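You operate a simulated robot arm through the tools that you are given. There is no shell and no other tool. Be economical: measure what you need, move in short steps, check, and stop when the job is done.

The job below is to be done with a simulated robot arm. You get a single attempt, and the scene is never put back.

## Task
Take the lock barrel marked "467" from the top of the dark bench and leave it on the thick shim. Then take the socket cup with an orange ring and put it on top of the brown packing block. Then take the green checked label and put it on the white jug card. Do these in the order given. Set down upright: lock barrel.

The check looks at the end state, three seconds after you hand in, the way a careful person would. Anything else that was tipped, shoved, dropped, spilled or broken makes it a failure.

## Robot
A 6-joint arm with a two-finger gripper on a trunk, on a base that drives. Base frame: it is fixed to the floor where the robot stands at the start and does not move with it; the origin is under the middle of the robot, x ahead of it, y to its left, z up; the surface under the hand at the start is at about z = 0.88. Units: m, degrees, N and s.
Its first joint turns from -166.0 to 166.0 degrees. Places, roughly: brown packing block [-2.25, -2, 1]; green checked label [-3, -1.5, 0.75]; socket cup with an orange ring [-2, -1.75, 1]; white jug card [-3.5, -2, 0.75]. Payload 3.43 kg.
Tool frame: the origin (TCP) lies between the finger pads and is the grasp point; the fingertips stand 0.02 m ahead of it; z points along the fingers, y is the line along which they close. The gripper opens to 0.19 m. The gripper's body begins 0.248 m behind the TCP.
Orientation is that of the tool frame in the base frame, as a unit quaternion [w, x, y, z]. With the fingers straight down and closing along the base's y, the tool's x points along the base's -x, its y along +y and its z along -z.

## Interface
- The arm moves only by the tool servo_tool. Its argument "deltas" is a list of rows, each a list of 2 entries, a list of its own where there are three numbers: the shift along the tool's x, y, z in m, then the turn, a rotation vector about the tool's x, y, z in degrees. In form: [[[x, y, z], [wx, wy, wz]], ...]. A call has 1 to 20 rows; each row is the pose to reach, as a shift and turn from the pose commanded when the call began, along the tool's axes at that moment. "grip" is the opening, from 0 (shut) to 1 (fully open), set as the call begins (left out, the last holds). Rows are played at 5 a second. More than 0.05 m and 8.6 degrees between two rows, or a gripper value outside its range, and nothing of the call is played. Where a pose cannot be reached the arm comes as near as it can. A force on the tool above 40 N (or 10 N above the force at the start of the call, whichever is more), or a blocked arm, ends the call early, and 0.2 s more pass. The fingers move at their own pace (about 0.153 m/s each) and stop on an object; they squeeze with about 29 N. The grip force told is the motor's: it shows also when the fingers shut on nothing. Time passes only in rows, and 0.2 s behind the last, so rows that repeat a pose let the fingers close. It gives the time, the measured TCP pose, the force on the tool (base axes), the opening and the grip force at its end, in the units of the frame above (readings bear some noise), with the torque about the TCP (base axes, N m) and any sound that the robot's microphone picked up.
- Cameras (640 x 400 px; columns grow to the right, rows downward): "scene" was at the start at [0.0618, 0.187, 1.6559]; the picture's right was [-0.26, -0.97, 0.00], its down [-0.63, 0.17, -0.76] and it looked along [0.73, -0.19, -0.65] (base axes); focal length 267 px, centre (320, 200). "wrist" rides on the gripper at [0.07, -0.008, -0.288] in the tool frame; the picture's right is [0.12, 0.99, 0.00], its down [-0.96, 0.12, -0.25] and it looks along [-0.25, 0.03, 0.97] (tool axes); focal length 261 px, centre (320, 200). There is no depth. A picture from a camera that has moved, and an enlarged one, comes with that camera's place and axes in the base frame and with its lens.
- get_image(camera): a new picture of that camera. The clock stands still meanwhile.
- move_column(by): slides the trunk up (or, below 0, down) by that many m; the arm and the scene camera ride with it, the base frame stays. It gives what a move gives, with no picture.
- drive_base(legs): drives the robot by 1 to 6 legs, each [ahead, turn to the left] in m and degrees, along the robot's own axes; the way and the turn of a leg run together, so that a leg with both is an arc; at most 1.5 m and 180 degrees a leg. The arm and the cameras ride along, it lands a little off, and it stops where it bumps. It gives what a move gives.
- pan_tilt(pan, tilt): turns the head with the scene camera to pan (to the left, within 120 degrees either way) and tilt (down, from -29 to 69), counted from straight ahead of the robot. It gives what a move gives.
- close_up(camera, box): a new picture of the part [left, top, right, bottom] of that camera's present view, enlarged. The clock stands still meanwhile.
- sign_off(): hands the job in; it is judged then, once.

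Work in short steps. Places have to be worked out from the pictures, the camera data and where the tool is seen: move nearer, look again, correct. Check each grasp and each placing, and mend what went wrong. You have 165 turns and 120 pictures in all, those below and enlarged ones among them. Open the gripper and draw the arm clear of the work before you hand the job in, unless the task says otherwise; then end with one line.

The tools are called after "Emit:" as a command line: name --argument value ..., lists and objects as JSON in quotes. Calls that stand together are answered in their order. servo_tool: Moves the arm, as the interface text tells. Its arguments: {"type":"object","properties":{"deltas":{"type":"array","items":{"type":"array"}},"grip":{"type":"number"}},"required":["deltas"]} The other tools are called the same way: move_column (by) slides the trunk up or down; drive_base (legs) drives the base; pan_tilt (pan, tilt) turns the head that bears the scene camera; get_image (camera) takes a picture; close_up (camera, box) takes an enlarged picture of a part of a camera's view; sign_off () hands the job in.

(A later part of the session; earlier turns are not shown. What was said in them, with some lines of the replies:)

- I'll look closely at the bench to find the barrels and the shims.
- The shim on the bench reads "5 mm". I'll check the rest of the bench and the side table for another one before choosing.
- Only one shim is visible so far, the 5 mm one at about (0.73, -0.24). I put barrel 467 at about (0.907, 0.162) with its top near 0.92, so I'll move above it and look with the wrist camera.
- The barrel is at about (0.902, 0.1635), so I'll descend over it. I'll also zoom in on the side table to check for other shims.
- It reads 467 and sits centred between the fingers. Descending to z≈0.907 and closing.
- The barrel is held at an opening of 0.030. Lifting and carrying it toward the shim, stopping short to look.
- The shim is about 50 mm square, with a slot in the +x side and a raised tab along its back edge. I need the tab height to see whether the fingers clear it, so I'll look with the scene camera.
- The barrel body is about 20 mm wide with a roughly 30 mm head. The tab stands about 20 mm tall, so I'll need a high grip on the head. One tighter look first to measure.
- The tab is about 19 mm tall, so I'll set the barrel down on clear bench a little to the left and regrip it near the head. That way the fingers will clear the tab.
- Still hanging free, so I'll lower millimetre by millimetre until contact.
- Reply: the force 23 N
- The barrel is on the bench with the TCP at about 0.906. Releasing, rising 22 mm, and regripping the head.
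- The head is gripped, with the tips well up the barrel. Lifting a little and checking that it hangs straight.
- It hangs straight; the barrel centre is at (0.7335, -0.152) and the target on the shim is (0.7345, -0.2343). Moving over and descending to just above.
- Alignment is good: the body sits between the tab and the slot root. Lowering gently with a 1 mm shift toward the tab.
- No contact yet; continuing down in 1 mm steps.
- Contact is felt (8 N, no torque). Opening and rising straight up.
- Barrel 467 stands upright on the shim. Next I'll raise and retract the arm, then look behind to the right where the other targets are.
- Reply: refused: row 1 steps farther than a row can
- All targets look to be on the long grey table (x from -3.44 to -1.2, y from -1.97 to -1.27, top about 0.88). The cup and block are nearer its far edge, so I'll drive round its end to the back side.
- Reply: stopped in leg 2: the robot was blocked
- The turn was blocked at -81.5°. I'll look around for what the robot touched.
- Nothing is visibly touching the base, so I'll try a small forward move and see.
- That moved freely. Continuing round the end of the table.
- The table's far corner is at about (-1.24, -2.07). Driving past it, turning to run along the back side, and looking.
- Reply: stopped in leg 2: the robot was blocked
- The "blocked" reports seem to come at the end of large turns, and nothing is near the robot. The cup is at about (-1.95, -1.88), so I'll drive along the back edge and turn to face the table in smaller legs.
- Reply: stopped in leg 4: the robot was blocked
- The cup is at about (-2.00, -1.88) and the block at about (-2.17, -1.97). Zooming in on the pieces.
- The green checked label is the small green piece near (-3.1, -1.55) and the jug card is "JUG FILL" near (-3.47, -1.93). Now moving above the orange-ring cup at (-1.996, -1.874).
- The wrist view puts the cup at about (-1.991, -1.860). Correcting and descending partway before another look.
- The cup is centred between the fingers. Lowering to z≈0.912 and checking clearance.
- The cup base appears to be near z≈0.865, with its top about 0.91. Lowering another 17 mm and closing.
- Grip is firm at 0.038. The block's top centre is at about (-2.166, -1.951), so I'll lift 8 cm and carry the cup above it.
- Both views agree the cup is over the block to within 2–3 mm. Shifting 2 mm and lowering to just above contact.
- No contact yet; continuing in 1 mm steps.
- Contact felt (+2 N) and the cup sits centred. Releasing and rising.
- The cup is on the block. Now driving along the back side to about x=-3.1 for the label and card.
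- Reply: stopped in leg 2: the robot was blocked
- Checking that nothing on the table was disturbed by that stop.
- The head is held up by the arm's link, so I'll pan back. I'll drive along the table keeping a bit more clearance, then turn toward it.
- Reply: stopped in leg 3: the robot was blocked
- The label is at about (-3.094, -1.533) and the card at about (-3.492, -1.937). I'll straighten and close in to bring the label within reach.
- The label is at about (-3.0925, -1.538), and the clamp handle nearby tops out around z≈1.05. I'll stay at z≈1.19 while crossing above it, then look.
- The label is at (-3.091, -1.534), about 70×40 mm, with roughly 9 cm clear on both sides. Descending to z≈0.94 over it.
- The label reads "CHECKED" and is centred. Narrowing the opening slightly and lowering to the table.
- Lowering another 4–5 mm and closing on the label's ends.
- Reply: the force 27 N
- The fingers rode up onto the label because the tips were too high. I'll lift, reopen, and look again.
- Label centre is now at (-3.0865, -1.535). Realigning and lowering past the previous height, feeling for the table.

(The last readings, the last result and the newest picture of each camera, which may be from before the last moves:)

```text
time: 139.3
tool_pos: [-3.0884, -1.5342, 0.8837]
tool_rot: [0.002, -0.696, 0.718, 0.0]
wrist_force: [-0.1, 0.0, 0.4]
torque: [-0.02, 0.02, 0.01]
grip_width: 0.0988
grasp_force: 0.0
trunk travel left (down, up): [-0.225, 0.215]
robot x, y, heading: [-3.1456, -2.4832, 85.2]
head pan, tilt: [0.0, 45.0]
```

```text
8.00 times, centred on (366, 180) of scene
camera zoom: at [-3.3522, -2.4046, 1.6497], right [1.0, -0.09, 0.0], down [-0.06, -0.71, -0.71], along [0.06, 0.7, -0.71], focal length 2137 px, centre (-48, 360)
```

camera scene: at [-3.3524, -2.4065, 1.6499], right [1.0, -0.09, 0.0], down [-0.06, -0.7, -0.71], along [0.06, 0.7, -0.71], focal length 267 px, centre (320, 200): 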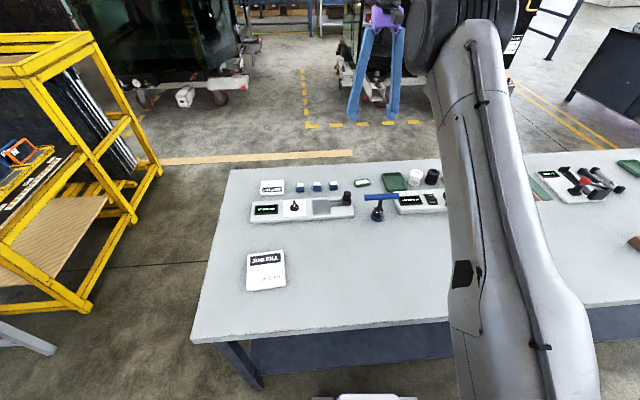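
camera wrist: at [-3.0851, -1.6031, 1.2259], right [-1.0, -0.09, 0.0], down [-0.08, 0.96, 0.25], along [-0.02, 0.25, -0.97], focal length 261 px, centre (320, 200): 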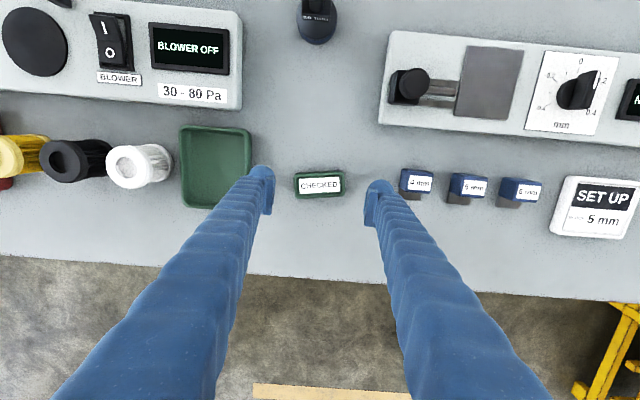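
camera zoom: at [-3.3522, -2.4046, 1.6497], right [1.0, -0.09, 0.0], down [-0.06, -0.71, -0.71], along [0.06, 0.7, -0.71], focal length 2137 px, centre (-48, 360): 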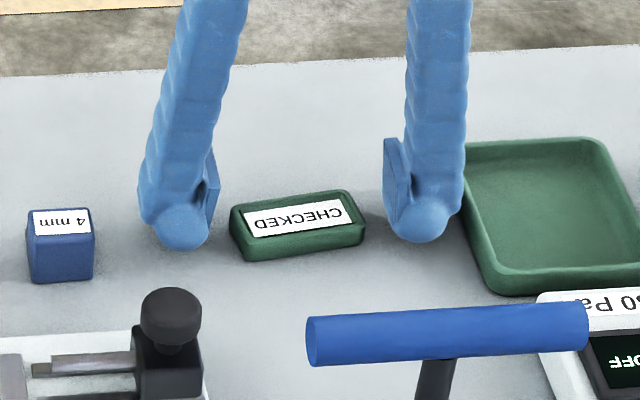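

Still no table contact; continuing down in small steps.

Emit:
servo_tool --deltas '[[[0, 0, 0.0015], [0, 0, 0]], [[0, 0, 0.003], [0, 0, 0]], [[0, 0, 0.003], [0, 0, 0]]]'

Emit:
servo_tool --deltas '[[[0, 0, 0.001], [0, 0, 0]], [[0, 0, 0.002], [0, 0, 0]], [[0, 0, 0.002], [0, 0, 0]]]'

Emit:
close_up --camera "scene" --box '[326, 155, 406, 205]'

```text
time: 140.1
tool_pos: [-3.0867, -1.5331, 0.8802]
tool_rot: [0.001, -0.695, 0.719, 0.001]
wrist_force: [0.6, 0.4, 0.0]
torque: [0.0, 0.01, 0.0]
grip_width: 0.0987
grasp_force: 0.0
trunk travel left (down, up): [-0.225, 0.215]
robot x, y, heading: [-3.1457, -2.48, 85.4]
head pan, tilt: [0.0, 45.0]
```

```text
time: 140.9
tool_pos: [-3.0879, -1.5353, 0.8789]
tool_rot: [0.001, -0.695, 0.719, 0.0]
wrist_force: [-0.4, 0.1, -0.6]
torque: [0.0, -0.01, 0.0]
grip_width: 0.0988
grasp_force: 0.0
trunk travel left (down, up): [-0.225, 0.215]
robot x, y, heading: [-3.1477, -2.4859, 84.9]
head pan, tilt: [0.0, 45.0]
```

```text
8.00 times, centred on (366, 180) of scene
camera zoom: at [-3.3522, -2.4046, 1.6497], right [1.0, -0.09, 0.0], down [-0.06, -0.71, -0.71], along [0.06, 0.7, -0.71], focal length 2137 px, centre (-48, 360)
```

zoom: 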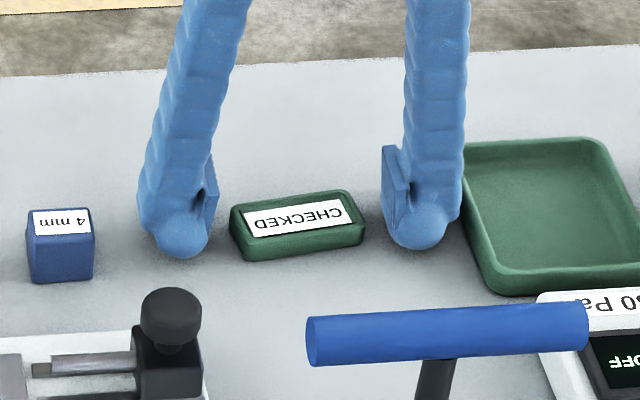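

Emit:
servo_tool --deltas '[[[0, 0, 0.001], [0, 0, 0]], [[0, 0, 0.002], [0, 0, 0]], [[0, 0, 0.002], [0, 0, 0]]]'

Emit:
servo_tool --deltas '[[[0, 0, 0.001], [0, 0, 0]], [[0, 0, 0.002], [0, 0, 0]], [[0, 0, 0.002], [0, 0, 0]]]'

```text
time: 141.7
tool_pos: [-3.0859, -1.535, 0.8777]
tool_rot: [0.002, -0.695, 0.719, 0.0]
wrist_force: [0.6, -0.8, 4.8]
torque: [-0.03, 0.3, 0.1]
grip_width: 0.0993
grasp_force: 0.1
trunk travel left (down, up): [-0.225, 0.215]
robot x, y, heading: [-3.1475, -2.484, 85.3]
head pan, tilt: [0.0, 45.0]
```

```text
time: 142.5
tool_pos: [-3.0858, -1.5342, 0.8768]
tool_rot: [0.002, -0.695, 0.719, 0.001]
wrist_force: [-0.9, -2.5, 22.5]
torque: [-0.11, 0.52, 0.07]
grip_width: 0.0992
grasp_force: 0.2
trunk travel left (down, up): [-0.225, 0.215]
robot x, y, heading: [-3.1494, -2.482, 85.2]
head pan, tilt: [0.0, 45.0]
```

Table contact is at TCP≈0.877, so the table is at about 0.857. Backing off about 3 mm and closing.

Emit:
servo_tool --deltas '[[[0, 0, -0.003], [0, 0, 0]], [[0, 0, -0.0035], [0, 0, 0]]]'

Emit:
servo_tool --deltas '[[[0, 0, 0], [0, 0, 0]], [[0, 0, 0], [0, 0, 0]], [[0, 0, 0], [0, 0, 0]]]' --grip 0.3

Emit:
close_up --camera "scene" --box '[326, 155, 406, 205]'

```text
time: 143.1
tool_pos: [-3.0878, -1.5351, 0.878]
tool_rot: [0.001, -0.695, 0.719, 0.001]
wrist_force: [-0.5, 3.5, 4.6]
torque: [0.04, 0.27, -0.23]
grip_width: 0.0988
grasp_force: 1.1
trunk travel left (down, up): [-0.225, 0.215]
robot x, y, heading: [-3.1533, -2.483, 85.2]
head pan, tilt: [0.0, 45.0]
```

```text
time: 143.9
tool_pos: [-3.0871, -1.536, 0.8787]
tool_rot: [0.002, -0.695, 0.719, 0.001]
wrist_force: [-3.5, -3.2, 10.3]
torque: [-0.12, 0.37, 0.03]
grip_width: 0.0681
grasp_force: 29.1
trunk travel left (down, up): [-0.225, 0.215]
robot x, y, heading: [-3.1525, -2.4864, 84.9]
head pan, tilt: [0.0, 45.0]
```

```text
8.00 times, centred on (366, 180) of scene
camera zoom: at [-3.3525, -2.406, 1.6497], right [1.0, -0.08, 0.0], down [-0.06, -0.7, -0.71], along [0.06, 0.7, -0.71], focal length 2137 px, centre (-48, 360)
```

zoom: 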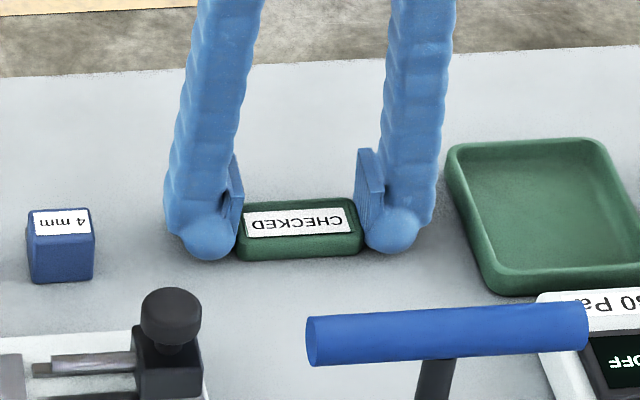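

The label is gripped at 0.068. Commanding a full close and lifting slowly.

Emit:
servo_tool --deltas '[[[0, 0, 0], [0, 0, 0]], [[0, 0, -0.01], [0, 0, 0]], [[0, 0, -0.03], [0, 0, 0]], [[0, 0, -0.05], [0, 0, 0]], [[0, 0, -0.05], [0, 0, 0]]]' --grip 0.0

Emit:
close_up --camera "scene" --box '[326, 140, 406, 190]'

Emit:
close_up --camera "wrist" --box '[240, 140, 400, 240]'

```text
time: 145.1
tool_pos: [-3.0869, -1.535, 0.9281]
tool_rot: [0.002, -0.695, 0.719, 0.0]
wrist_force: [-0.5, 0.4, -0.2]
torque: [-0.01, -0.02, 0.01]
grip_width: 0.0678
grasp_force: 29.0
trunk travel left (down, up): [-0.225, 0.215]
robot x, y, heading: [-3.1458, -2.4829, 85.0]
head pan, tilt: [0.0, 45.0]
```

```text
8.00 times, centred on (366, 165) of scene
camera zoom: at [-3.3522, -2.4044, 1.6496], right [1.0, -0.09, 0.0], down [-0.06, -0.71, -0.71], along [0.06, 0.7, -0.71], focal length 2137 px, centre (-48, 480)
```

zoom: 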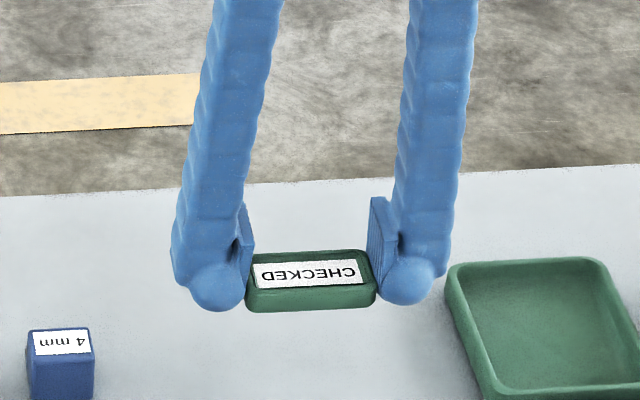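

```text
4.00 times, centred on (320, 190) of wrist
camera zoom: at [-3.0813, -1.6061, 1.2147], right [-1.0, -0.09, 0.0], down [-0.08, 0.96, 0.25], along [-0.02, 0.25, -0.97], focal length 1043 px, centre (320, 240)
```

zoom: 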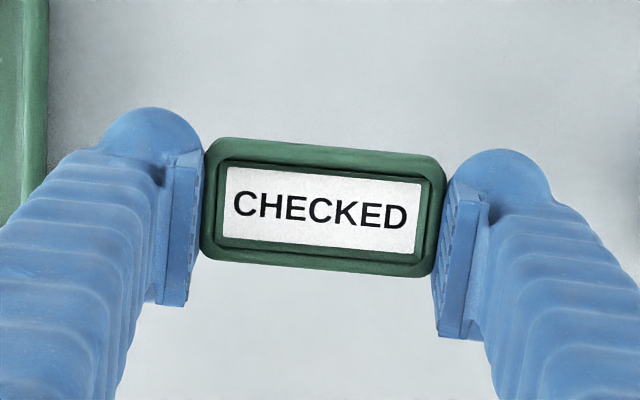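

The label is held level. Raising to z≈1.19, then crossing to above the jug card at about (-3.491, -1.931).

Emit:
servo_tool --deltas '[[[0, 0, -0.044], [0, 0, 0]], [[0, 0, -0.088], [0, 0, 0]], [[0, 0, -0.132], [0, 0, 0]], [[0, 0, -0.176], [0, 0, 0]], [[0, 0, -0.22], [0, 0, 0]], [[0, 0, -0.255], [0, 0, 0]], [[0.034, 0.0325, -0.255], [0, 0, 0]], [[0.068, 0.065, -0.255], [0, 0, 0]], [[0.102, 0.0975, -0.255], [0, 0, 0]], [[0.136, 0.13, -0.255], [0, 0, 0]], [[0.17, 0.1625, -0.255], [0, 0, 0]], [[0.204, 0.195, -0.255], [0, 0, 0]], [[0.238, 0.2275, -0.255], [0, 0, 0]], [[0.272, 0.26, -0.255], [0, 0, 0]], [[0.306, 0.2925, -0.255], [0, 0, 0]], [[0.34, 0.325, -0.255], [0, 0, 0]], [[0.374, 0.3575, -0.255], [0, 0, 0]], [[0.408, 0.39, -0.255], [0, 0, 0]], [[0.408, 0.39, -0.255], [0, 0, 0]]]'

Emit:
get_image --camera "wrist"

Emit:
get_image --camera "scene"

```text
time: 149.1
tool_pos: [-3.4924, -1.9306, 1.1828]
tool_rot: [0.001, -0.695, 0.719, 0.0]
wrist_force: [0.1, 0.6, -2.4]
torque: [-0.03, -0.05, 0.0]
grip_width: 0.0686
grasp_force: 28.9
trunk travel left (down, up): [-0.225, 0.215]
robot x, y, heading: [-3.1499, -2.4845, 85.0]
head pan, tilt: [0.0, 45.0]
```

```text
45 pictures are left
camera wrist: at [-3.4865, -2.0015, 1.4707], right [-1.0, -0.09, 0.0], down [-0.08, 0.96, 0.25], along [-0.02, 0.25, -0.97], focal length 261 px, centre (320, 200)
```

wrist: 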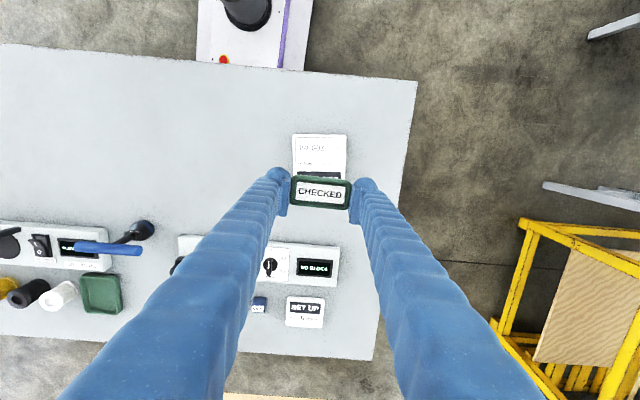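

```text
44 pictures are left
camera scene: at [-3.3529, -2.4052, 1.6496], right [1.0, -0.09, 0.0], down [-0.06, -0.71, -0.71], along [0.06, 0.7, -0.71], focal length 267 px, centre (320, 200)
```

scene: 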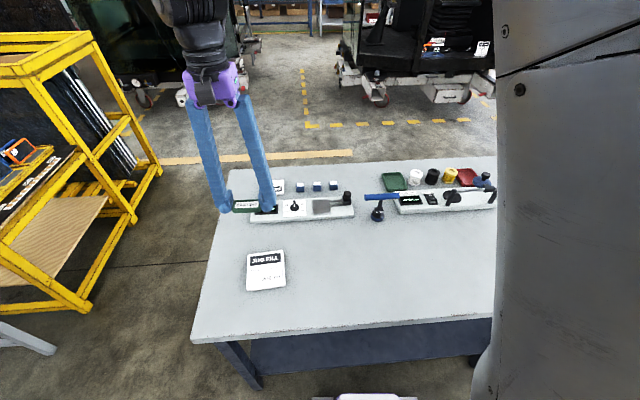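

The card's centre at (-3.494, -1.933) is directly below. Descending to about z≈0.94.

Emit:
servo_tool --deltas '[[[0, 0, 0.045], [0, 0, 0]], [[0, 0, 0.09], [0, 0, 0]], [[0, 0, 0.135], [0, 0, 0]], [[0, 0, 0.18], [0, 0, 0]], [[0, 0, 0.215], [0, 0, 0]], [[0, 0, 0.24], [0, 0, 0]], [[0, 0, 0.24], [0, 0, 0]]]'

Emit:
close_up --camera "scene" --box '[217, 225, 313, 295]'

Emit:
get_image --camera "wrist"

```text
time: 150.7
tool_pos: [-3.4903, -1.9317, 0.9428]
tool_rot: [0.003, -0.695, 0.719, 0.0]
wrist_force: [-0.8, 0.8, -0.3]
torque: [0.01, -0.01, -0.01]
grip_width: 0.0681
grasp_force: 28.5
trunk travel left (down, up): [-0.225, 0.215]
robot x, y, heading: [-3.1475, -2.4842, 85.1]
head pan, tilt: [0.0, 45.0]
```

```text
5.71 times, centred on (265, 260) of scene
camera zoom: at [-3.3527, -2.4057, 1.6497], right [1.0, -0.08, 0.0], down [-0.06, -0.7, -0.71], along [0.06, 0.7, -0.71], focal length 1526 px, centre (634, -143)
```

zoom: 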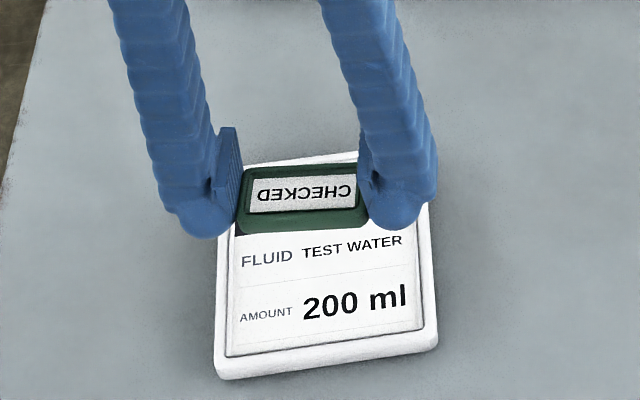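

```text
42 pictures are left
camera wrist: at [-3.4858, -2.0018, 1.2296], right [-1.0, -0.09, 0.0], down [-0.08, 0.96, 0.25], along [-0.02, 0.25, -0.97], focal length 261 px, centre (320, 200)
```

wrist: 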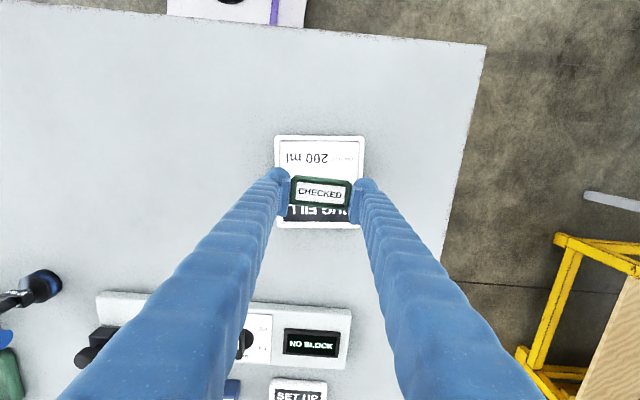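

Well aligned over the card. Lowering toward contact.

Emit:
servo_tool --deltas '[[[0, 0, 0.02], [0, 0, 0]], [[0, 0, 0.036], [0, 0, 0]], [[0, 0, 0.036], [0, 0, 0]]]'

Emit:
servo_tool --deltas '[[[0, 0, 0.0015], [0, 0, 0]], [[0, 0, 0.003], [0, 0, 0]], [[0, 0, 0.0045], [0, 0, 0]], [[0, 0, 0.006], [0, 0, 0]]]'

Emit:
servo_tool --deltas '[[[0, 0, 0.001], [0, 0, 0]], [[0, 0, 0.002], [0, 0, 0]], [[0, 0, 0.002], [0, 0, 0]]]'

```text
time: 151.5
tool_pos: [-3.491, -1.9289, 0.9074]
tool_rot: [0.001, -0.695, 0.719, 0.001]
wrist_force: [0.6, 0.5, -0.5]
torque: [-0.01, 0.02, 0.0]
grip_width: 0.0683
grasp_force: 29.3
trunk travel left (down, up): [-0.225, 0.215]
robot x, y, heading: [-3.1479, -2.4882, 85.2]
head pan, tilt: [0.0, 45.0]
```

```text
time: 152.5
tool_pos: [-3.4913, -1.9302, 0.8996]
tool_rot: [0.001, -0.695, 0.719, 0.0]
wrist_force: [0.0, 0.2, 0.1]
torque: [0.03, 0.02, -0.01]
grip_width: 0.0681
grasp_force: 28.8
trunk travel left (down, up): [-0.225, 0.215]
robot x, y, heading: [-3.15, -2.4825, 84.8]
head pan, tilt: [0.0, 45.0]
```

```text
time: 153.3
tool_pos: [-3.4907, -1.9297, 0.8996]
tool_rot: [0.002, -0.695, 0.719, 0.0]
wrist_force: [0.3, -0.3, -0.6]
torque: [-0.02, 0.01, -0.02]
grip_width: 0.0683
grasp_force: 29.3
trunk travel left (down, up): [-0.225, 0.215]
robot x, y, heading: [-3.1418, -2.4852, 85.1]
head pan, tilt: [0.0, 45.0]
```

No contact yet; continuing in 2 mm steps.

Emit:
servo_tool --deltas '[[[0, 0, 0.001], [0, 0, 0]], [[0, 0, 0.002], [0, 0, 0]], [[0, 0, 0.002], [0, 0, 0]]]'

Emit:
servo_tool --deltas '[[[0, 0, 0.001], [0, 0, 0]], [[0, 0, 0.0015], [0, 0, 0]], [[0, 0, 0.0015], [0, 0, 0]]]'

Emit:
close_up --camera "scene" --box '[217, 225, 313, 295]'

```text
time: 154.1
tool_pos: [-3.4908, -1.9294, 0.8951]
tool_rot: [0.001, -0.695, 0.719, 0.0]
wrist_force: [0.1, 0.6, -0.3]
torque: [0.0, 0.02, 0.0]
grip_width: 0.0683
grasp_force: 29.5
trunk travel left (down, up): [-0.225, 0.215]
robot x, y, heading: [-3.1461, -2.4846, 85.1]
head pan, tilt: [0.0, 45.0]
```

```text
time: 154.9
tool_pos: [-3.4908, -1.9303, 0.8944]
tool_rot: [0.001, -0.695, 0.719, 0.001]
wrist_force: [-0.2, -0.1, 8.0]
torque: [-0.07, 0.05, -0.05]
grip_width: 0.0681
grasp_force: 28.7
trunk travel left (down, up): [-0.225, 0.215]
robot x, y, heading: [-3.1476, -2.4847, 85.0]
head pan, tilt: [0.0, 45.0]
```

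```text
5.71 times, centred on (265, 260) of scene
camera zoom: at [-3.3522, -2.4058, 1.6498], right [1.0, -0.09, 0.0], down [-0.06, -0.7, -0.71], along [0.06, 0.7, -0.71], focal length 1526 px, centre (634, -143)
```

zoom: 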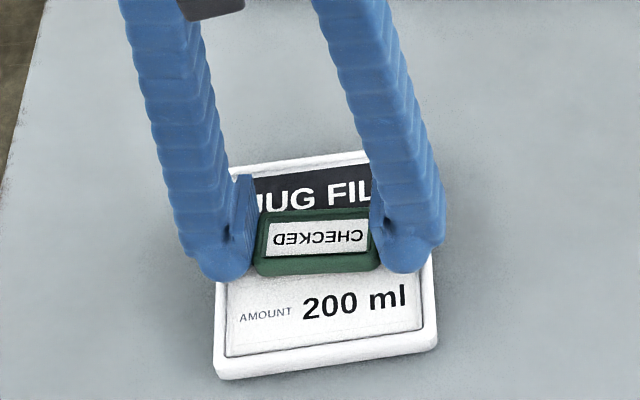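

Contact felt (8 N) with the label flat on the card. Opening, rising and drawing clear.

Emit:
servo_tool --deltas '[[[0, 0, -0.0005], [0, 0, 0]], [[0, 0, -0.0005], [0, 0, 0]], [[0, 0, -0.001], [0, 0, 0]], [[0, 0, -0.03], [0, 0, 0]], [[0, 0, -0.075], [0, 0, 0]], [[0, 0, -0.12], [0, 0, 0]], [[0, 0, -0.165], [0, 0, 0]], [[0, 0, -0.21], [0, 0, 0]], [[0, 0, -0.25], [0, 0, 0]], [[0, -0.045, -0.26], [0, 0, 0]], [[0, -0.09, -0.26], [0, 0, 0]], [[0, -0.135, -0.26], [0, 0, 0]], [[0, -0.18, -0.26], [0, 0, 0]]]' --grip 0.47

Emit:
get_image --camera "scene"

Emit:
close_up --camera "scene" --box '[217, 225, 313, 295]'

```text
time: 157.7
tool_pos: [-3.3097, -1.9369, 1.1571]
tool_rot: [0.002, -0.695, 0.719, 0.001]
wrist_force: [-0.3, 0.0, 0.3]
torque: [-0.01, 0.04, -0.01]
grip_width: 0.0892
grasp_force: 0.0
trunk travel left (down, up): [-0.225, 0.215]
robot x, y, heading: [-3.1489, -2.4843, 85.1]
head pan, tilt: [0.0, 45.0]
```

```text
40 pictures are left
camera scene: at [-3.3497, -2.4057, 1.6508], right [0.99, -0.11, 0.0], down [-0.08, -0.69, -0.72], along [0.08, 0.71, -0.7], focal length 267 px, centre (320, 200)
```

scene: 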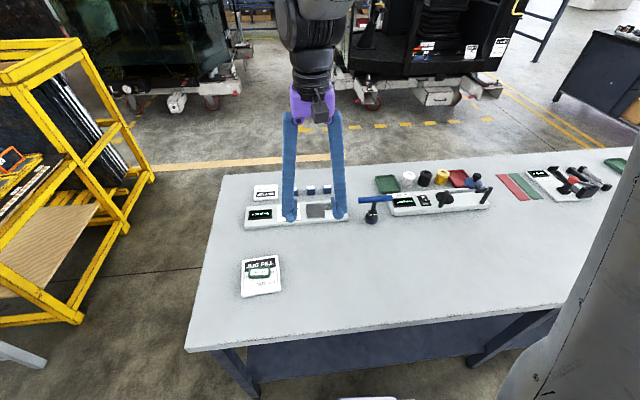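

```text
5.71 times, centred on (265, 260) of scene
camera zoom: at [-3.3497, -2.4057, 1.6508], right [0.99, -0.11, 0.0], down [-0.08, -0.69, -0.72], along [0.08, 0.71, -0.7], focal length 1526 px, centre (634, -143)
```

zoom: 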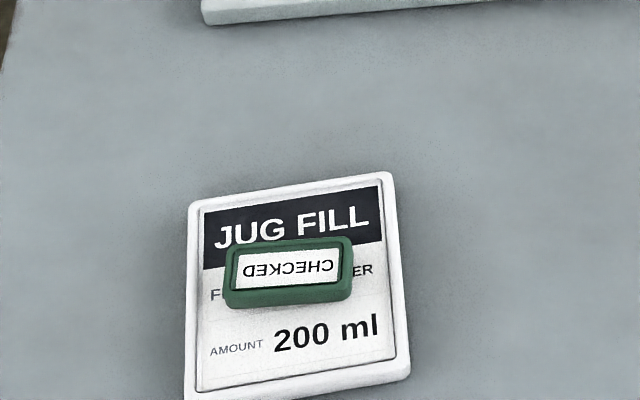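

The label is on the card. I'll verify the cup and block after the base moves before handing in.

Emit:
pan_tilt --pan -45 --tilt 30

Emit:
get_image --camera "scene"

```text
time: 158.8
tool_pos: [-3.3111, -1.9375, 1.1566]
tool_rot: [0.002, -0.696, 0.718, 0.002]
wrist_force: [-0.1, 0.3, -0.1]
torque: [-0.01, 0.0, -0.03]
grip_width: 0.089
grasp_force: 0.0
trunk travel left (down, up): [-0.225, 0.215]
robot x, y, heading: [-3.1465, -2.4887, 85.2]
head pan, tilt: [-45.0, 30.0]
```

```text
38 pictures are left
camera scene: at [-3.2901, -2.4284, 1.6723], right [0.65, -0.76, 0.0], down [-0.38, -0.32, -0.87], along [0.66, 0.56, -0.5], focal length 267 px, centre (320, 200)
```

scene: 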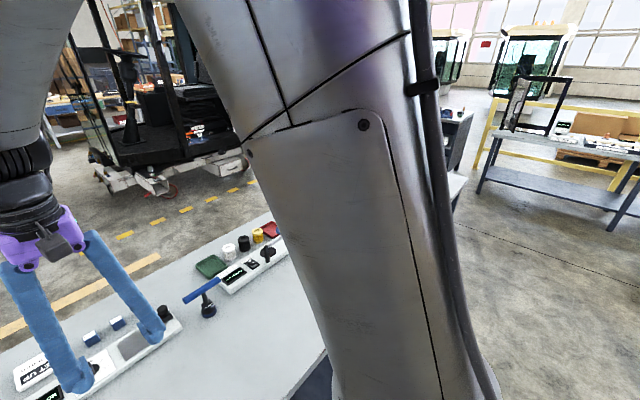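

The arm hides it, so I'll swing the tool to the right and use the wrist camera.

Emit:
servo_tool --deltas '[[[0.005, -0.045, -0.01], [0, 0, 0]], [[0.01, -0.09, -0.02], [0, 0, 0]], [[0.015, -0.135, -0.03], [0, 0, 0]], [[0.02, -0.18, -0.04], [0, 0, 0]], [[0.025, -0.225, -0.05], [0, 0, 0]], [[0.03, -0.27, -0.06], [0, 0, 0]], [[0.035, -0.315, -0.07], [0, 0, 0]], [[0.04, -0.36, -0.08], [0, 0, 0]], [[0.045, -0.405, -0.08], [0, 0, 0]], [[0.05, -0.45, -0.08], [0, 0, 0]], [[0.055, -0.495, -0.08], [0, 0, 0]], [[0.06, -0.54, -0.08], [0, 0, 0]]]'

Emit:
get_image --camera "wrist"

```text
time: 161.4
tool_pos: [-2.7716, -2.0147, 1.2335]
tool_rot: [0.001, -0.695, 0.719, 0.0]
wrist_force: [0.8, -0.3, 0.3]
torque: [-0.03, 0.04, 0.0]
grip_width: 0.0894
grasp_force: 0.1
trunk travel left (down, up): [-0.225, 0.215]
robot x, y, heading: [-3.1484, -2.4862, 85.0]
head pan, tilt: [-45.0, 30.0]
```

```text
37 pictures are left
camera wrist: at [-2.7661, -2.0855, 1.5213], right [-1.0, -0.09, 0.0], down [-0.08, 0.96, 0.25], along [-0.02, 0.25, -0.97], focal length 261 px, centre (320, 200)
```

wrist: 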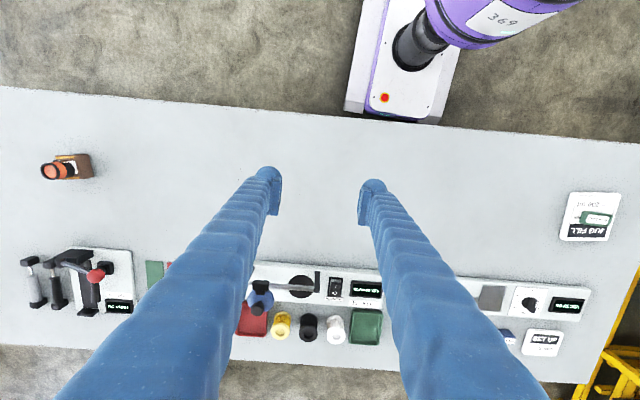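

The cup is still on the block, the label is on the card, and barrel 467 was last seen standing upright on the shim. The gripper is open and the arm is clear, so I'm handing in.

Emit:
sign_off

```text
The job is handed in.
```

The job is handed in: barrel 467 stands upright on the 5 mm shim, the orange-ring cup is on the brown block, and the green "CHECKED" label is on the jug card; the base stopped as "blocked" during five turns, with nothing seen touching it or out of place.
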